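You operate a simulated robot arm through the tools that you are given. There is no shell and no other tool. Be economical: measure what you need, move in short steps, check, and stop when the job is done.

Carry out the task below with a simulated robot arm. There is one attempt and no reset: what you move stays moved.

TASK
Turn the stop dial to 8 mm.

It is judged by the outcome, as a careful person would: the job done as asked, and still so three seconds after it is handed in. It fails if anything else is knocked over, pushed out of place, dropped, spilled or broken.

THE ROBOT
A 7-joint arm with a two-finger parallel gripper, fixed in place. Base frame: the origin is at the foot of the arm, x ahead of it, y to its left, z up. Lengths are in mm, angles in rad, forces in N, time in s.
With the tool pointing down near the work surface it reaches from about 220 to 600 mm from the base axis. Its first joint turns from -1.152 to 1.152 rad. Payload 2.6 kg.
Tool frame: the origin (TCP) lies between the finger pads and is the grasp point; the fingertips stand 30 mm ahead of it; z points along the fingers, y is the line along which they close. The gripper opens to 94 mm. The fingers are 28 mm wide and 10 mm thick; the gripper's body (50 by 96 mm) begins 55 mm behind the TCP.
Orientation is that of the tool frame in the base frame, as a unit quaternion [w, x, y, z]. With the fingers straight down and closing along the base's y, the tool's x points along the base's -x, its y along +y and its z along -z.

THE INTERFACE
- The arm moves only by the tool drive_tool. Its arguments are lists of equal length, an entry for each row: "delta_pos": the shift along the tool's x, y, z in mm, a list of three; "delta_rot": the turn, a rotation vector about the tool's x, y, z in rad, a list of three; "hand": the finger opening in mm, from 0 to 94. In form: {"delta_pos": [[x, y, z], ...], "delta_rot": [[rx, ry, rz], ...], "hand": [hand, ...]}. A call has 1 to 8 rows; each row shifts and turns the commanded pose from where the row before left it, along the tool's axes as they then stand. A row lasts 0.2 s, in which the tool goes at most 50 mm and 0.15 rad; a call with a longer step from one row to the next is refused whole, and so is a gripper value outside its range. A pose out of reach is approached as far as the arm can. The call stops where the force on the tool passes 40 N (or 10 N more than at its start, if that is more) or the arm is blocked; 0.2 s more then pass. The fingers move at their own pace (about 72 mm/s each) and stop on an object; they squeeze with about 40 N. The grip force told is the motor's: it shows also when the fingers shut on nothing. Time passes only in rows, and 0.2 s behind the last, so rows that do not move let the fingers close. It gives the time, the measured TCP pose, the force on the tool (base axes), the opening and the grip force at its end, in the units of the frame above (readings bear some noise), and new pictures: "pictures" is both (left out), scene, wrist or none.
- Cameras (640 x 400 px; columns grow to the right, rows downward): "scene" is fixed at [34.7, 429.9, 571.3]; the picture's right is [-0.79, -0.61, 0.00], its down [-0.31, 0.40, -0.86] and it looks along [0.53, -0.68, -0.51] (base axes); focal length 336 px, centre (320, 200). "wrist" rides on the gripper at [-37, 0, -58] in the tool frame; the picture's right is [0.00, -1.00, 0.00], its down [0.97, 0.00, -0.24] and it looks along [0.24, 0.00, 0.97] (tool axes); focal length 218 px, centre (320, 200).
- pixel_to_xyz(camera, pixels): for up to 12 pixels [column, row] of the newest picture of that camera ("zoom" is the newest enlarged one), the place [x, y, z] in the base frame of the surface seen there, good to about 2 mm. No time passes.
- enlarge(camera, box): a new picture of the part [left, top, right, bottom] of that camera's present view, enlarged. No time passes.
- job_done(): hands the job in; it is judged then, once.

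Work in short steps. Measure before you move; look again where a grasp or a placing could have gone wrong, and mend it. You have 60 turns and 120 pictures in all, the two below and enlarged ones among them. Open the gripper and draw the arm clear of the work before you hand the job in, unless the task says otherwise; then end with one line.

The tools are called after "Emit:" as a command line: name --argument value ..., lists and objects as JSON in quotes. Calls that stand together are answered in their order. drive_tool: Moves the arm, as the interface text tells. Its arguments: {"type":"object","properties":{"delta_pos":{"type":"array","items":{"type":"array","items":{"type":"number"}}},"delta_rot":{"type":"array","items":{"type":"array","items":{"type":"number"}}},"hand":{"type":"array","items":{"type":"number"}},"pictures":{"type":"string","enum":["both","scene","wrist","none"]}},"required":["delta_pos","delta_rot","hand"]} The other tools are called the same way: pixel_to_xyz (camera, pixels) gives the place of the surface under pixels of a picture; enlarge (camera, box) takes an enlarged picture of a part of a camera's view; job_done () hands the job in.

At the start:

```text
time_s: 0.0
ee_pos: [427.5, -8.6, 304.0]
tcp_rot: [0.0, 0.0, 1.0, 0.001]
force: [-0.4, -0.1, -0.9]
gripper_width: 93.7
grasp_force: 0.1
```

scene: 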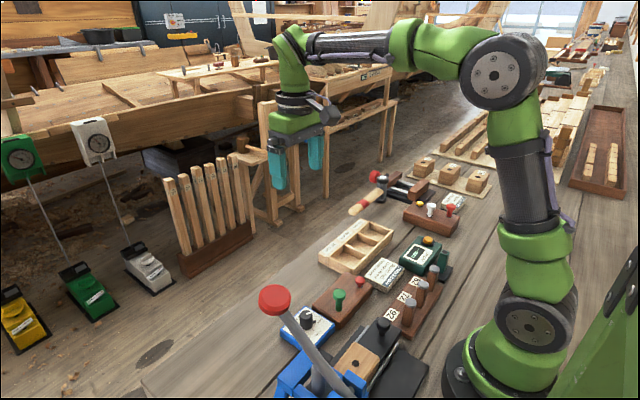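
wrist: 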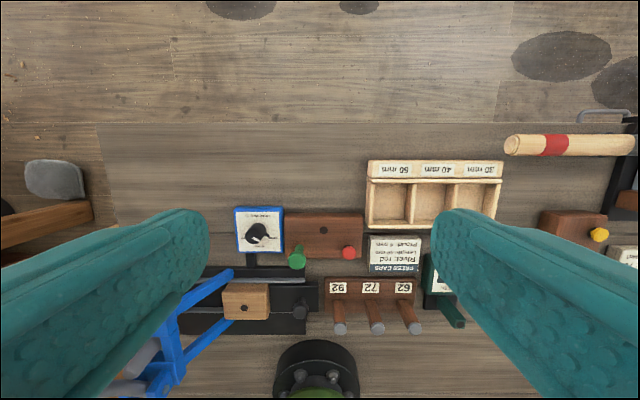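

The dial may be the blue plate with a black knob near scene (306,320). I'll enlarge both views.

Emit:
enlarge --camera "scene" --box '[250, 270, 410, 370]'

Emit:
enlarge --camera "wrist" --box '[210, 190, 370, 290]'

Emit:
enlarge --camera "scene" --box '[340, 180, 500, 280]'

```text
4.00 times, centred on (330, 320) of scene
```

zoom: 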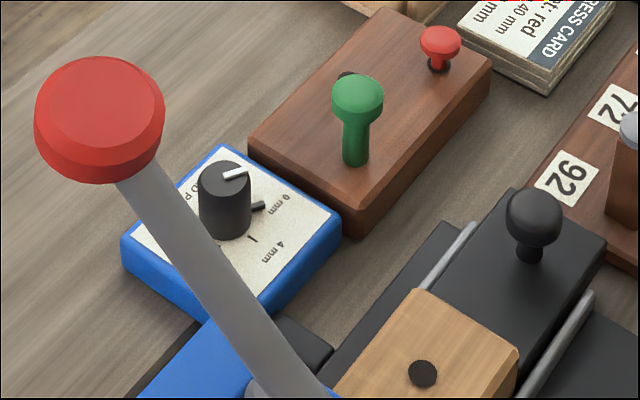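

```text
4.00 times, centred on (290, 240) of wrist
```

zoom: 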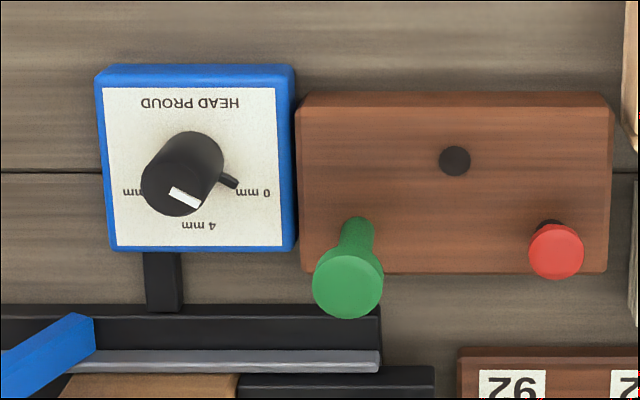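

```text
4.00 times, centred on (420, 230) of scene
```

zoom: 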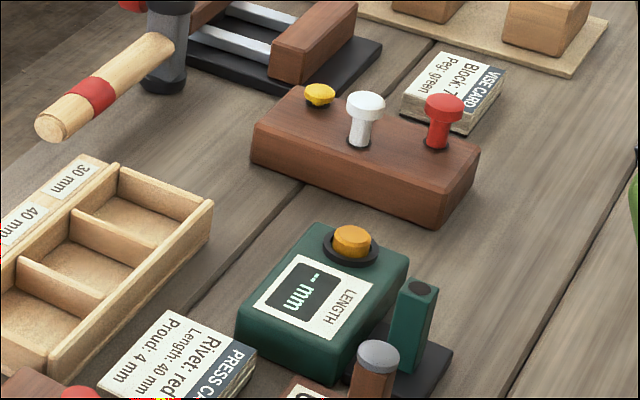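

The dial is the blue "HEAD PROUD" box, with its pointer at 0 mm. I'll measure the knob, the marks, and the nearby lever and pegs.

Emit:
enlarge --camera "wrist" --box '[225, 197, 305, 247]'

Emit:
pixel_to_xyz --camera "wrist" --pixels '[[255, 237], [260, 228], [268, 235], [274, 238], [259, 246], [243, 238], [297, 260], [349, 252], [236, 209], [282, 209], [281, 250], [300, 312]]'

Emit:
pixel_to_xyz --camera "scene" --pixels '[[274, 300], [300, 335], [320, 360], [306, 312], [307, 325], [314, 322], [383, 322]]'

```text
8.00 times, centred on (265, 222) of wrist
```

zoom: 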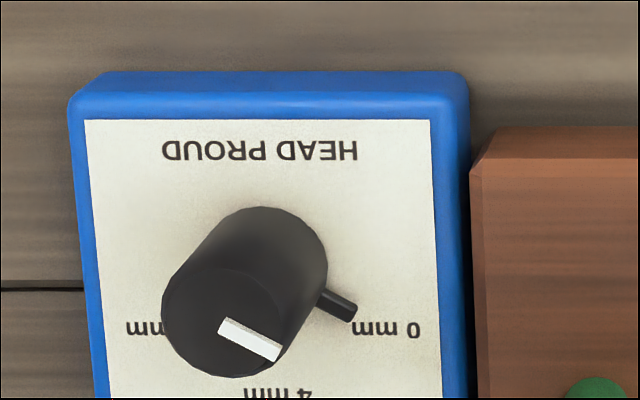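

```text
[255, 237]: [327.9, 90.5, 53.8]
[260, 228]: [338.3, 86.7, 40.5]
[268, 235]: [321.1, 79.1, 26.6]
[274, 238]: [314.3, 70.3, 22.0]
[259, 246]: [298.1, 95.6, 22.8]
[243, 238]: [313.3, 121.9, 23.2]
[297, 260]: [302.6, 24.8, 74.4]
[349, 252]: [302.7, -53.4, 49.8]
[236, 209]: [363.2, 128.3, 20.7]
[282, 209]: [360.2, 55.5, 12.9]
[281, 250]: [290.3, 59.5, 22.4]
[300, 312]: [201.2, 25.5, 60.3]
```

```text
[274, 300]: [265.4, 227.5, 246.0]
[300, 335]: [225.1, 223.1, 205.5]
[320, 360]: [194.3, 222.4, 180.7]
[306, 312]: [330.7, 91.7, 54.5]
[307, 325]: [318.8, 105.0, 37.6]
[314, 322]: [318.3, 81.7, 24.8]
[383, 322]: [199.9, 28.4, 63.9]
```

Knob axis is near (329, 93), with its top at z≈54 and the plate at z≈22. The lever at y≈225 is clear. I'll hover above the dial with the fingers narrowed and read the marks.

Emit:
drive_tool --delta_pos '[[20, 20, 0], [20, 20, 20], [20, 20, 30], [20, 20, 30], [17, 21, 30], [0, 0, 24], [0, 0, 0]]' --delta_rot '[[0, 0, 0], [0, 0, 0], [0, 0, 0], [0, 0, 0], [0, 0, 0], [0, 0, 0], [0, 0, 0]]' --hand '[50, 50, 50, 50, 50, 50, 50]'

```text
time_s: 1.6
ee_pos: [328.8, 94.5, 167.9]
tcp_rot: [0.0, 0.0, 1.0, 0.0]
force: [-0.6, -0.2, 0.1]
gripper_width: 50.2
grasp_force: 0.1
```

scene: 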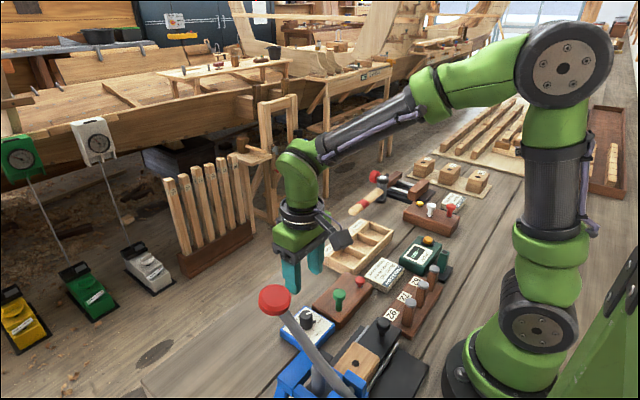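
wrist: 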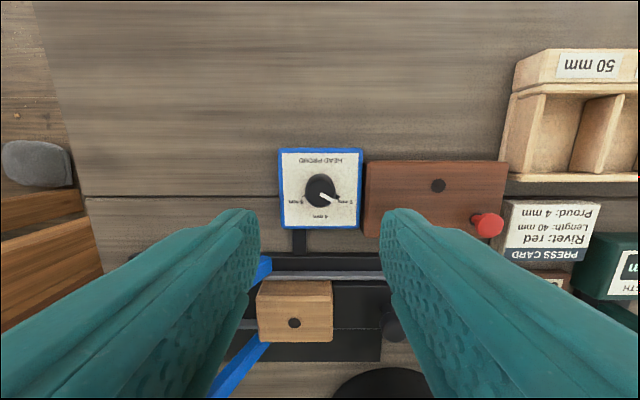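

Emit:
enlarge --camera "wrist" --box '[272, 140, 368, 235]'

Emit:
pixel_to_xyz --camera "wrist" --pixels '[[320, 190], [281, 150], [361, 150], [283, 228], [359, 228], [334, 200], [320, 216], [302, 202], [338, 202], [230, 150]]'

```text
4.21 times, centred on (320, 188) of wrist
```

zoom: 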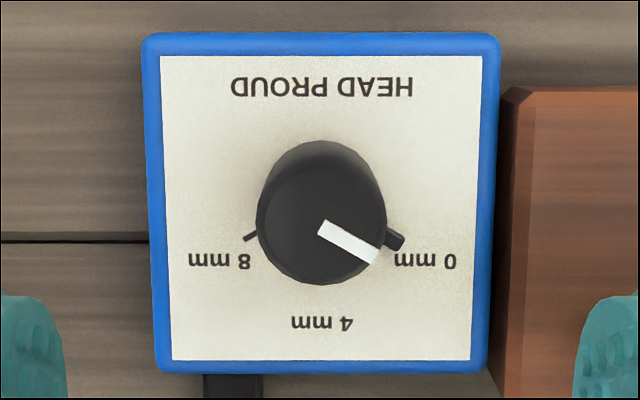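

```text
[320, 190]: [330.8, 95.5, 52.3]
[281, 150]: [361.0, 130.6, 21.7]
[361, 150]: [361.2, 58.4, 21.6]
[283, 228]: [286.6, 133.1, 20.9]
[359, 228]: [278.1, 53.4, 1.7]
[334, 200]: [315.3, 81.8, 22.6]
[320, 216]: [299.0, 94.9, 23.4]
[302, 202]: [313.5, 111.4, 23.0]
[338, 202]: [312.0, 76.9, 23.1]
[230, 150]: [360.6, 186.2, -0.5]
```

The knob centre is about (329, 95). The pointer sits at the 0 tick (30° below right) and the 8 tick is at 30° below left, so the turn is 120° clockwise, which is +rz. I'll pre-rotate −60° and then descend.

Emit:
drive_tool --delta_pos '[[0, 0, 0], [0, 0, 0], [0, 0, 0], [0, 0, 0], [0, 0, 0], [0, 0, 0], [0, 0, 0], [0, 0, 0]]' --delta_rot '[[0, 0, -0.15], [0, 0, -0.15], [0, 0, -0.15], [0, 0, -0.15], [0, 0, -0.15], [0, 0, -0.15], [0, 0, -0.147], [0, 0, 0]]' --hand '[50, 50, 50, 50, 50, 50, 50, 50]'

```text
time_s: 3.4
ee_pos: [330.0, 94.3, 169.0]
tcp_rot: [0.0, -0.5, 0.866, 0.0]
force: [0.9, -0.4, 0.1]
gripper_width: 49.8
grasp_force: 0.1
```

scene: 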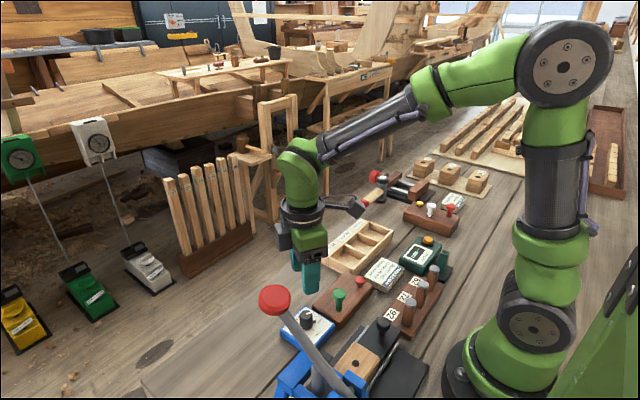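
wrist: 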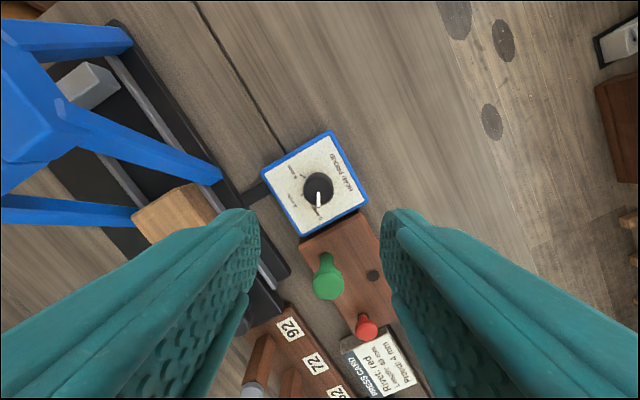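

The knob at (318,186) is centred between the fingers. I'll descend to TCP z≈64.

Emit:
drive_tool --delta_pos '[[0, 0, 35], [0, 0, 35], [0, 0, 25], [0, 0, 9], [0, 0, 0]]' --delta_rot '[[0, 0, 0], [0, 0, 0], [0, 0, 0], [0, 0, 0], [0, 0, 0]]' --hand '[50, 50, 50, 50, 50]'

```text
time_s: 4.6
ee_pos: [329.3, 94.5, 65.1]
tcp_rot: [0.0, -0.499, 0.866, 0.0]
force: [0.2, -0.7, -0.1]
gripper_width: 50.1
grasp_force: 0.1
```

scene: 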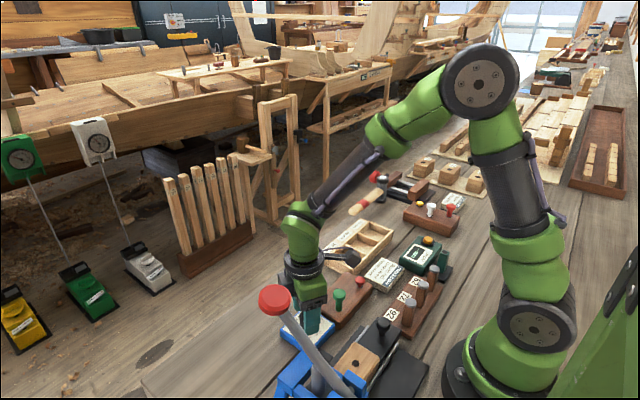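
wrist: 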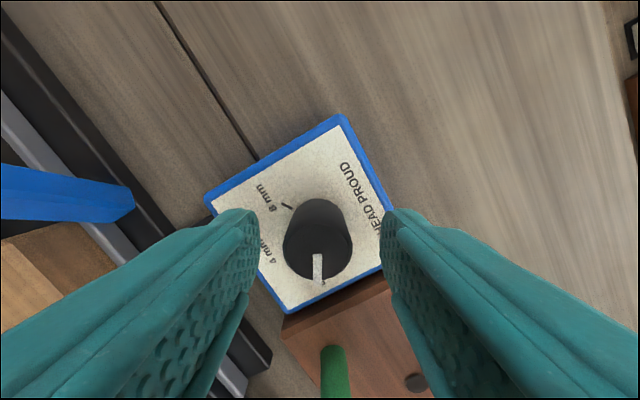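

The knob top centre is about 2 mm toward tool −x of the grasp axis. I'll correct that and close gently.

Emit:
drive_tool --delta_pos '[[-2, 0, 0], [0, 0, 0], [0, 0, 0], [0, 0, 0]]' --delta_rot '[[0, 0, 0], [0, 0, 0], [0, 0, 0], [0, 0, 0]]' --hand '[50, 30, 10, 10]'

```text
time_s: 5.6
ee_pos: [329.5, 96.2, 64.8]
tcp_rot: [-0.001, -0.5, 0.866, 0.0]
force: [-10.2, 4.3, 5.3]
gripper_width: 25.7
grasp_force: 45.1
```

scene: 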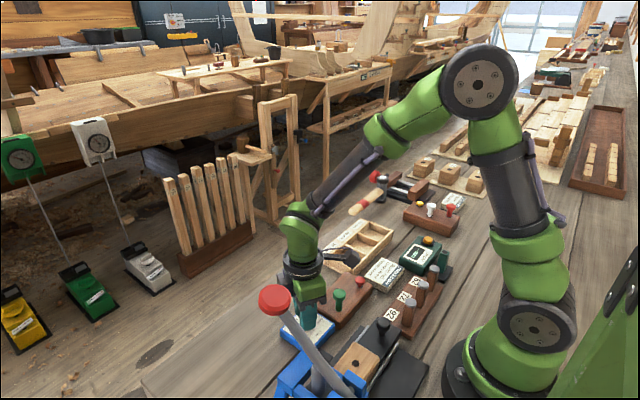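
wrist: 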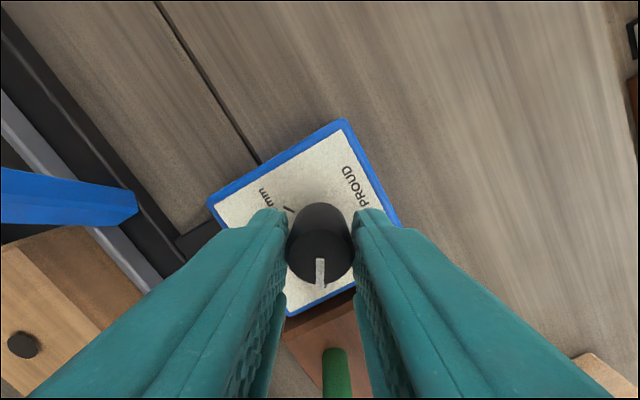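

The knob is gripped (25.7 mm) with an ~11 N side force along tool +y. I'll ease 0.7 mm that way and begin the turn.

Emit:
drive_tool --delta_pos '[[0, 0.7, 0], [0, 0, 0], [0, 0, 0], [0, 0, 0], [0, 0, 0]]' --delta_rot '[[0, 0, 0], [0, 0, 0.12], [0, 0, 0.12], [0, 0, 0.12], [0, 0, 0]]' --hand '[10, 10, 10, 10, 10]' --pictures "wrist"

```text
time_s: 6.8
ee_pos: [330.4, 96.2, 64.8]
tcp_rot: [0.0, -0.336, 0.942, 0.0]
force: [-5.1, 4.5, -2.3]
gripper_width: 25.5
grasp_force: 44.9
```

wrist: 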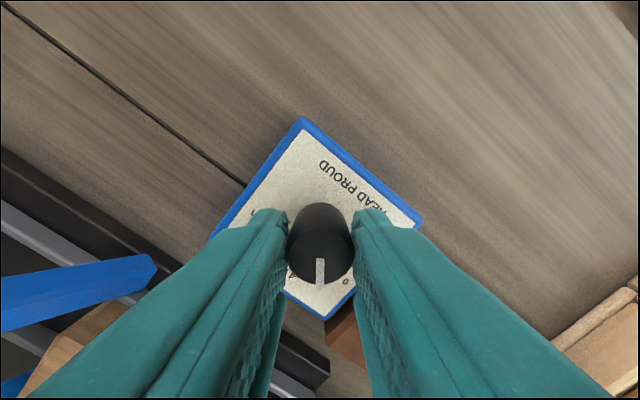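

The knob turns with the hand (white line fixed at (320,270)). I'll continue.

Emit:
drive_tool --delta_pos '[[0, 0, 0], [0, 0, 0], [0, 0, 0], [0, 0, 0], [0, 0, 0], [0, 0, 0], [0, 0, 0], [0, 0, 0]]' --delta_rot '[[0, 0, 0.12], [0, 0, 0.12], [0, 0, 0.12], [0, 0, 0.12], [0, 0, 0.12], [0, 0, 0.12], [0, 0, 0.12], [0, 0, 0.12]]' --hand '[10, 10, 10, 10, 10, 10, 10, 10]' --pictures "wrist"

```text
time_s: 8.6
ee_pos: [329.6, 95.2, 66.3]
tcp_rot: [0.001, 0.138, 0.99, -0.001]
force: [8.1, -14.5, -15.6]
gripper_width: 25.4
grasp_force: 44.9
```

wrist: 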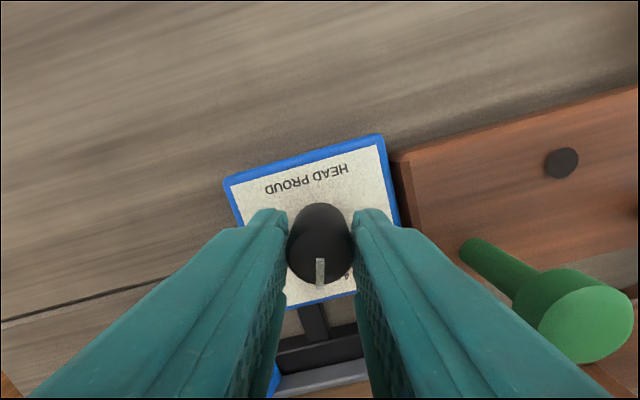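

The turn works, but side and lift forces are building (~15 N). I'll open here to relieve them and check alignment before continuing.

Emit:
drive_tool --delta_pos '[[0, 0, 0], [0, 0, 0]]' --delta_rot '[[0, 0, 0], [0, 0, 0]]' --hand '[45, 45]' --pictures "wrist"

```text
time_s: 9.2
ee_pos: [330.9, 96.1, 65.8]
tcp_rot: [0.001, 0.136, 0.991, 0.002]
force: [0.1, 0.2, 0.3]
gripper_width: 44.9
grasp_force: 0.1
```

wrist: 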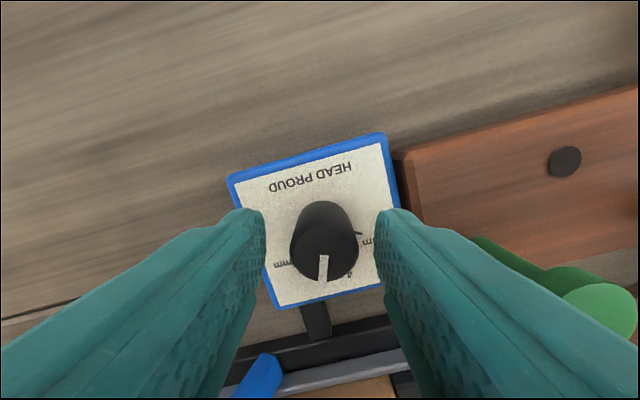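

Forces are gone. The knob sits at column ~325 rather than 320, so I'll shift −1.2 in y and −1 in x, drop 1 mm, and regrip.

Emit:
drive_tool --delta_pos '[[-1, -1.2, 1], [0, 0, 0], [0, 0, 0], [0, 0, 0]]' --delta_rot '[[0, 0, 0], [0, 0, 0], [0, 0, 0], [0, 0, 0]]' --hand '[45, 20, 10, 10]' --pictures "wrist"

```text
time_s: 10.2
ee_pos: [330.0, 93.8, 65.0]
tcp_rot: [0.0, 0.136, 0.991, -0.001]
force: [0.1, 1.7, 1.1]
gripper_width: 25.6
grasp_force: 44.9
```

wrist: 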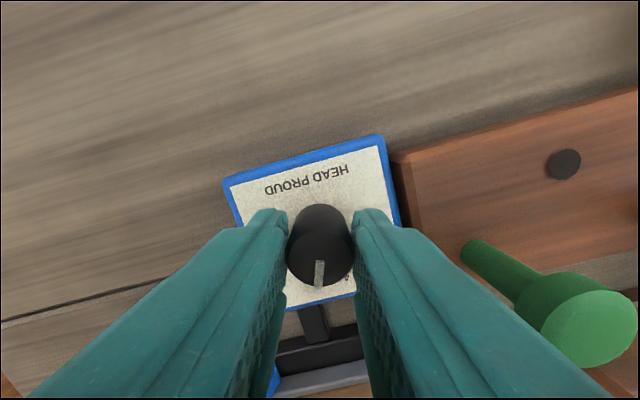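

The grip is now centred with low force. I'll turn about 0.7 rad more and check the pointer.

Emit:
drive_tool --delta_pos '[[0, 0, 0], [0, 0, 0], [0, 0, 0], [0, 0, 0], [0, 0, 0], [0, 0, 0], [0, 0, 0]]' --delta_rot '[[0, 0, 0.12], [0, 0, 0.12], [0, 0, 0.12], [0, 0, 0.12], [0, 0, 0.12], [0, 0, 0.1], [0, 0, 0]]' --hand '[10, 10, 10, 10, 10, 10, 10]' --pictures "none"

Emit:
drive_tool --delta_pos '[[0, 0, 0], [0, 0, 0]]' --delta_rot '[[0, 0, 0], [0, 0, 0]]' --hand '[50, 50]'

Emit:
enlarge --camera "wrist" --box '[220, 120, 420, 320]'

```text
time_s: 11.8
ee_pos: [330.7, 92.9, 64.9]
tcp_rot: [-0.002, 0.471, 0.882, -0.001]
force: [-20.8, -20.6, 25.6]
gripper_width: 25.6
grasp_force: 44.9
```

```text
time_s: 12.4
ee_pos: [331.9, 95.8, 64.7]
tcp_rot: [0.0, 0.468, 0.884, 0.001]
force: [0.4, -0.1, -0.2]
gripper_width: 50.0
grasp_force: 0.1
```

scene: 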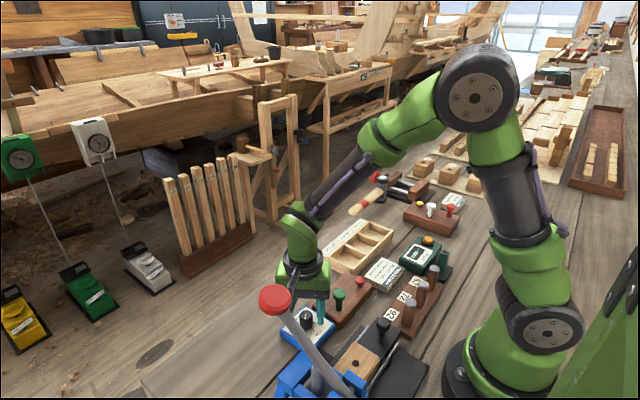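
wrist: 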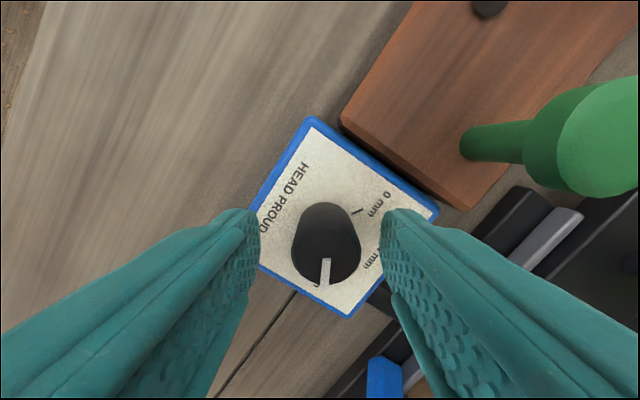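

```text
2.00 times, centred on (320, 220) of wrist
```

zoom: 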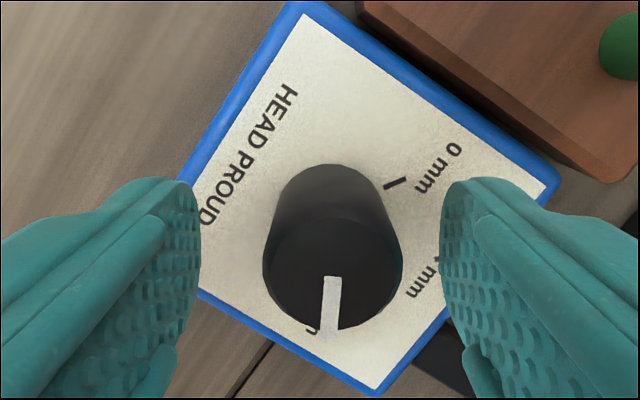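

I'll rise 105 mm and turn back square to read the pointer against the 8 tick.

Emit:
drive_tool --delta_pos '[[0, 0, -35], [0, 0, -35], [0, 0, -33], [0, 0, 0]]' --delta_rot '[[0, 0, 0], [0, 0, 0], [0, 0, 0], [0, 0, 0]]' --hand '[50, 50, 50, 50]' --pictures "wrist"

Emit:
enlarge --camera "wrist" --box '[265, 130, 375, 240]'

Emit:
enlarge --camera "scene" --box '[266, 290, 346, 340]'

```text
time_s: 13.4
ee_pos: [330.1, 93.6, 167.3]
tcp_rot: [0.0, 0.469, 0.883, 0.0]
force: [-0.7, 0.4, -0.6]
gripper_width: 50.0
grasp_force: 0.1
```

wrist: 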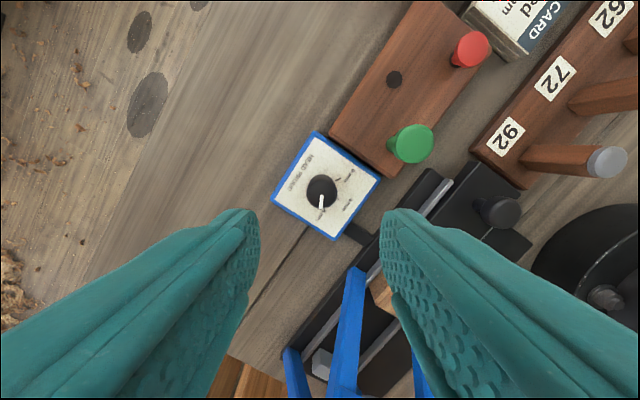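

```text
3.64 times, centred on (320, 185) of wrist
```

zoom: 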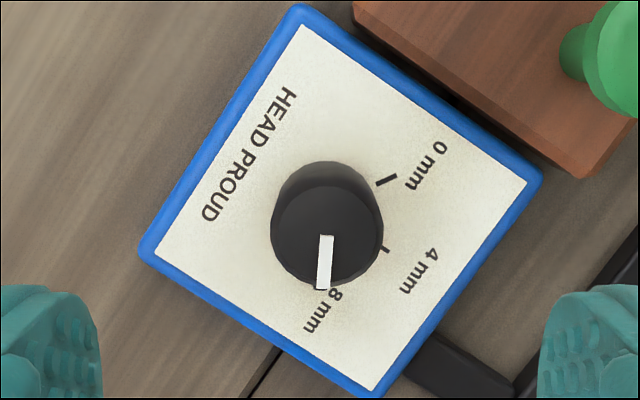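

```text
8.00 times, centred on (306, 315) of scene
```

zoom: 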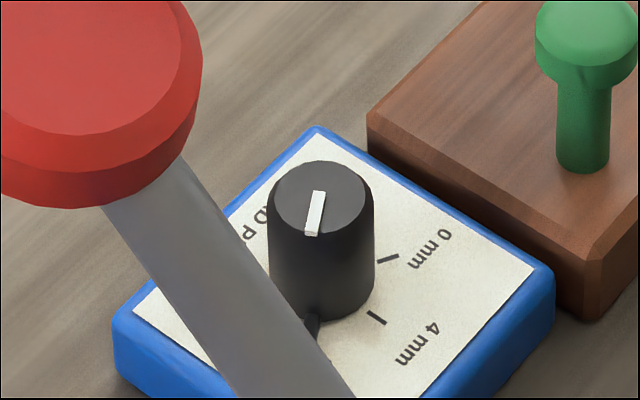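

The line appears at about 96° in the image, against an expected 94° for the 8 tick. I'll go back square for a clean reading.

Emit:
drive_tool --delta_pos '[[0, 0, 0], [0, 0, 0], [0, 0, 0], [0, 0, 0], [0, 0, 0], [0, 0, 0], [0, 0, 0], [0, 0, 0]]' --delta_rot '[[0, 0, -0.14], [0, 0, -0.14], [0, 0, -0.14], [0, 0, -0.14], [0, 0, -0.14], [0, 0, -0.14], [0, 0, -0.136], [0, 0, 0]]' --hand '[50, 50, 50, 50, 50, 50, 50, 50]' --pictures "wrist"

Emit:
enlarge --camera "wrist" --box '[272, 140, 368, 235]'

```text
time_s: 15.2
ee_pos: [330.9, 94.5, 166.8]
tcp_rot: [0.001, -0.002, 1.0, 0.0]
force: [0.5, 0.2, -0.3]
gripper_width: 50.0
grasp_force: 0.1
```

wrist: 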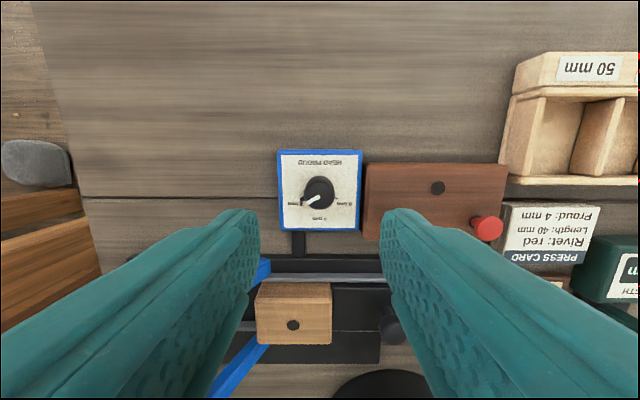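

```text
4.21 times, centred on (320, 188) of wrist
```

zoom: 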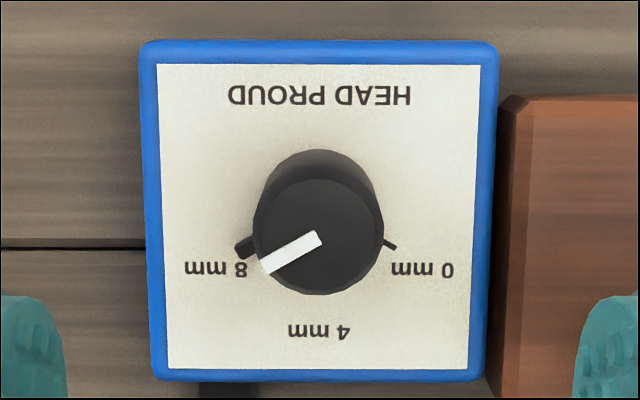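

The pointer now covers the 8 mm tick, with the line at 30° as for the mark, and the box hasn't moved. I'll draw the arm clear.

Emit:
drive_tool --delta_pos '[[0, 0, -30], [-20, -20, -30], [-20, -20, -30], [-20, -20, -30], [-20, -20, 0], [0, 0, 0]]' --delta_rot '[[0, 0, 0], [0, 0, 0], [0, 0, 0], [0, 0, 0], [0, 0, 0], [0, 0, 0]]' --hand '[50, 60, 80, 94, 94, 94]'

```text
time_s: 16.6
ee_pos: [412.1, 14.0, 288.6]
tcp_rot: [0.001, -0.001, 1.0, 0.0]
force: [-0.8, 0.1, 0.1]
gripper_width: 94.1
grasp_force: 0.1
```

scene: 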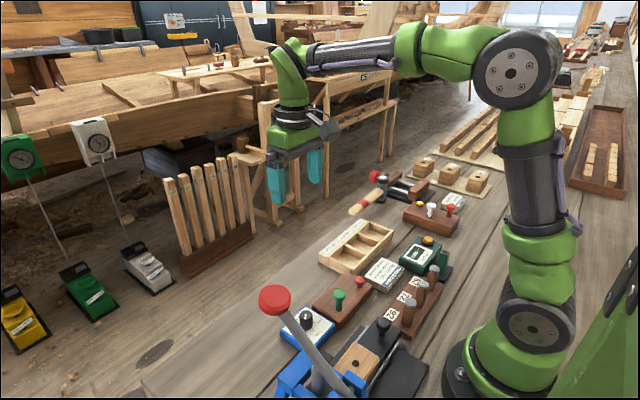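
wrist: 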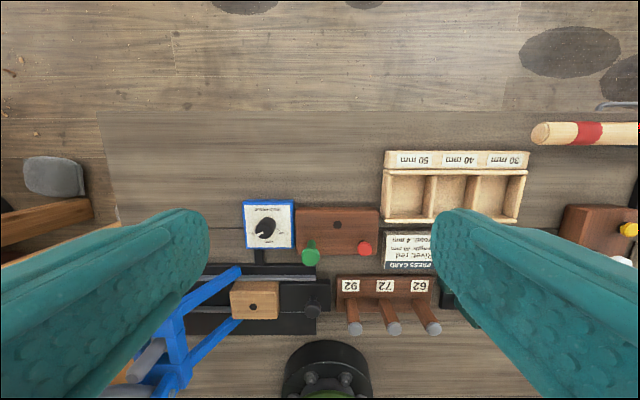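

Emit:
job_done

```text
The job is handed in.
```

The stop dial is turned to 8 mm: its pointer sits on the 8 mm mark, nothing else was moved, and the arm is clear with the gripper open.
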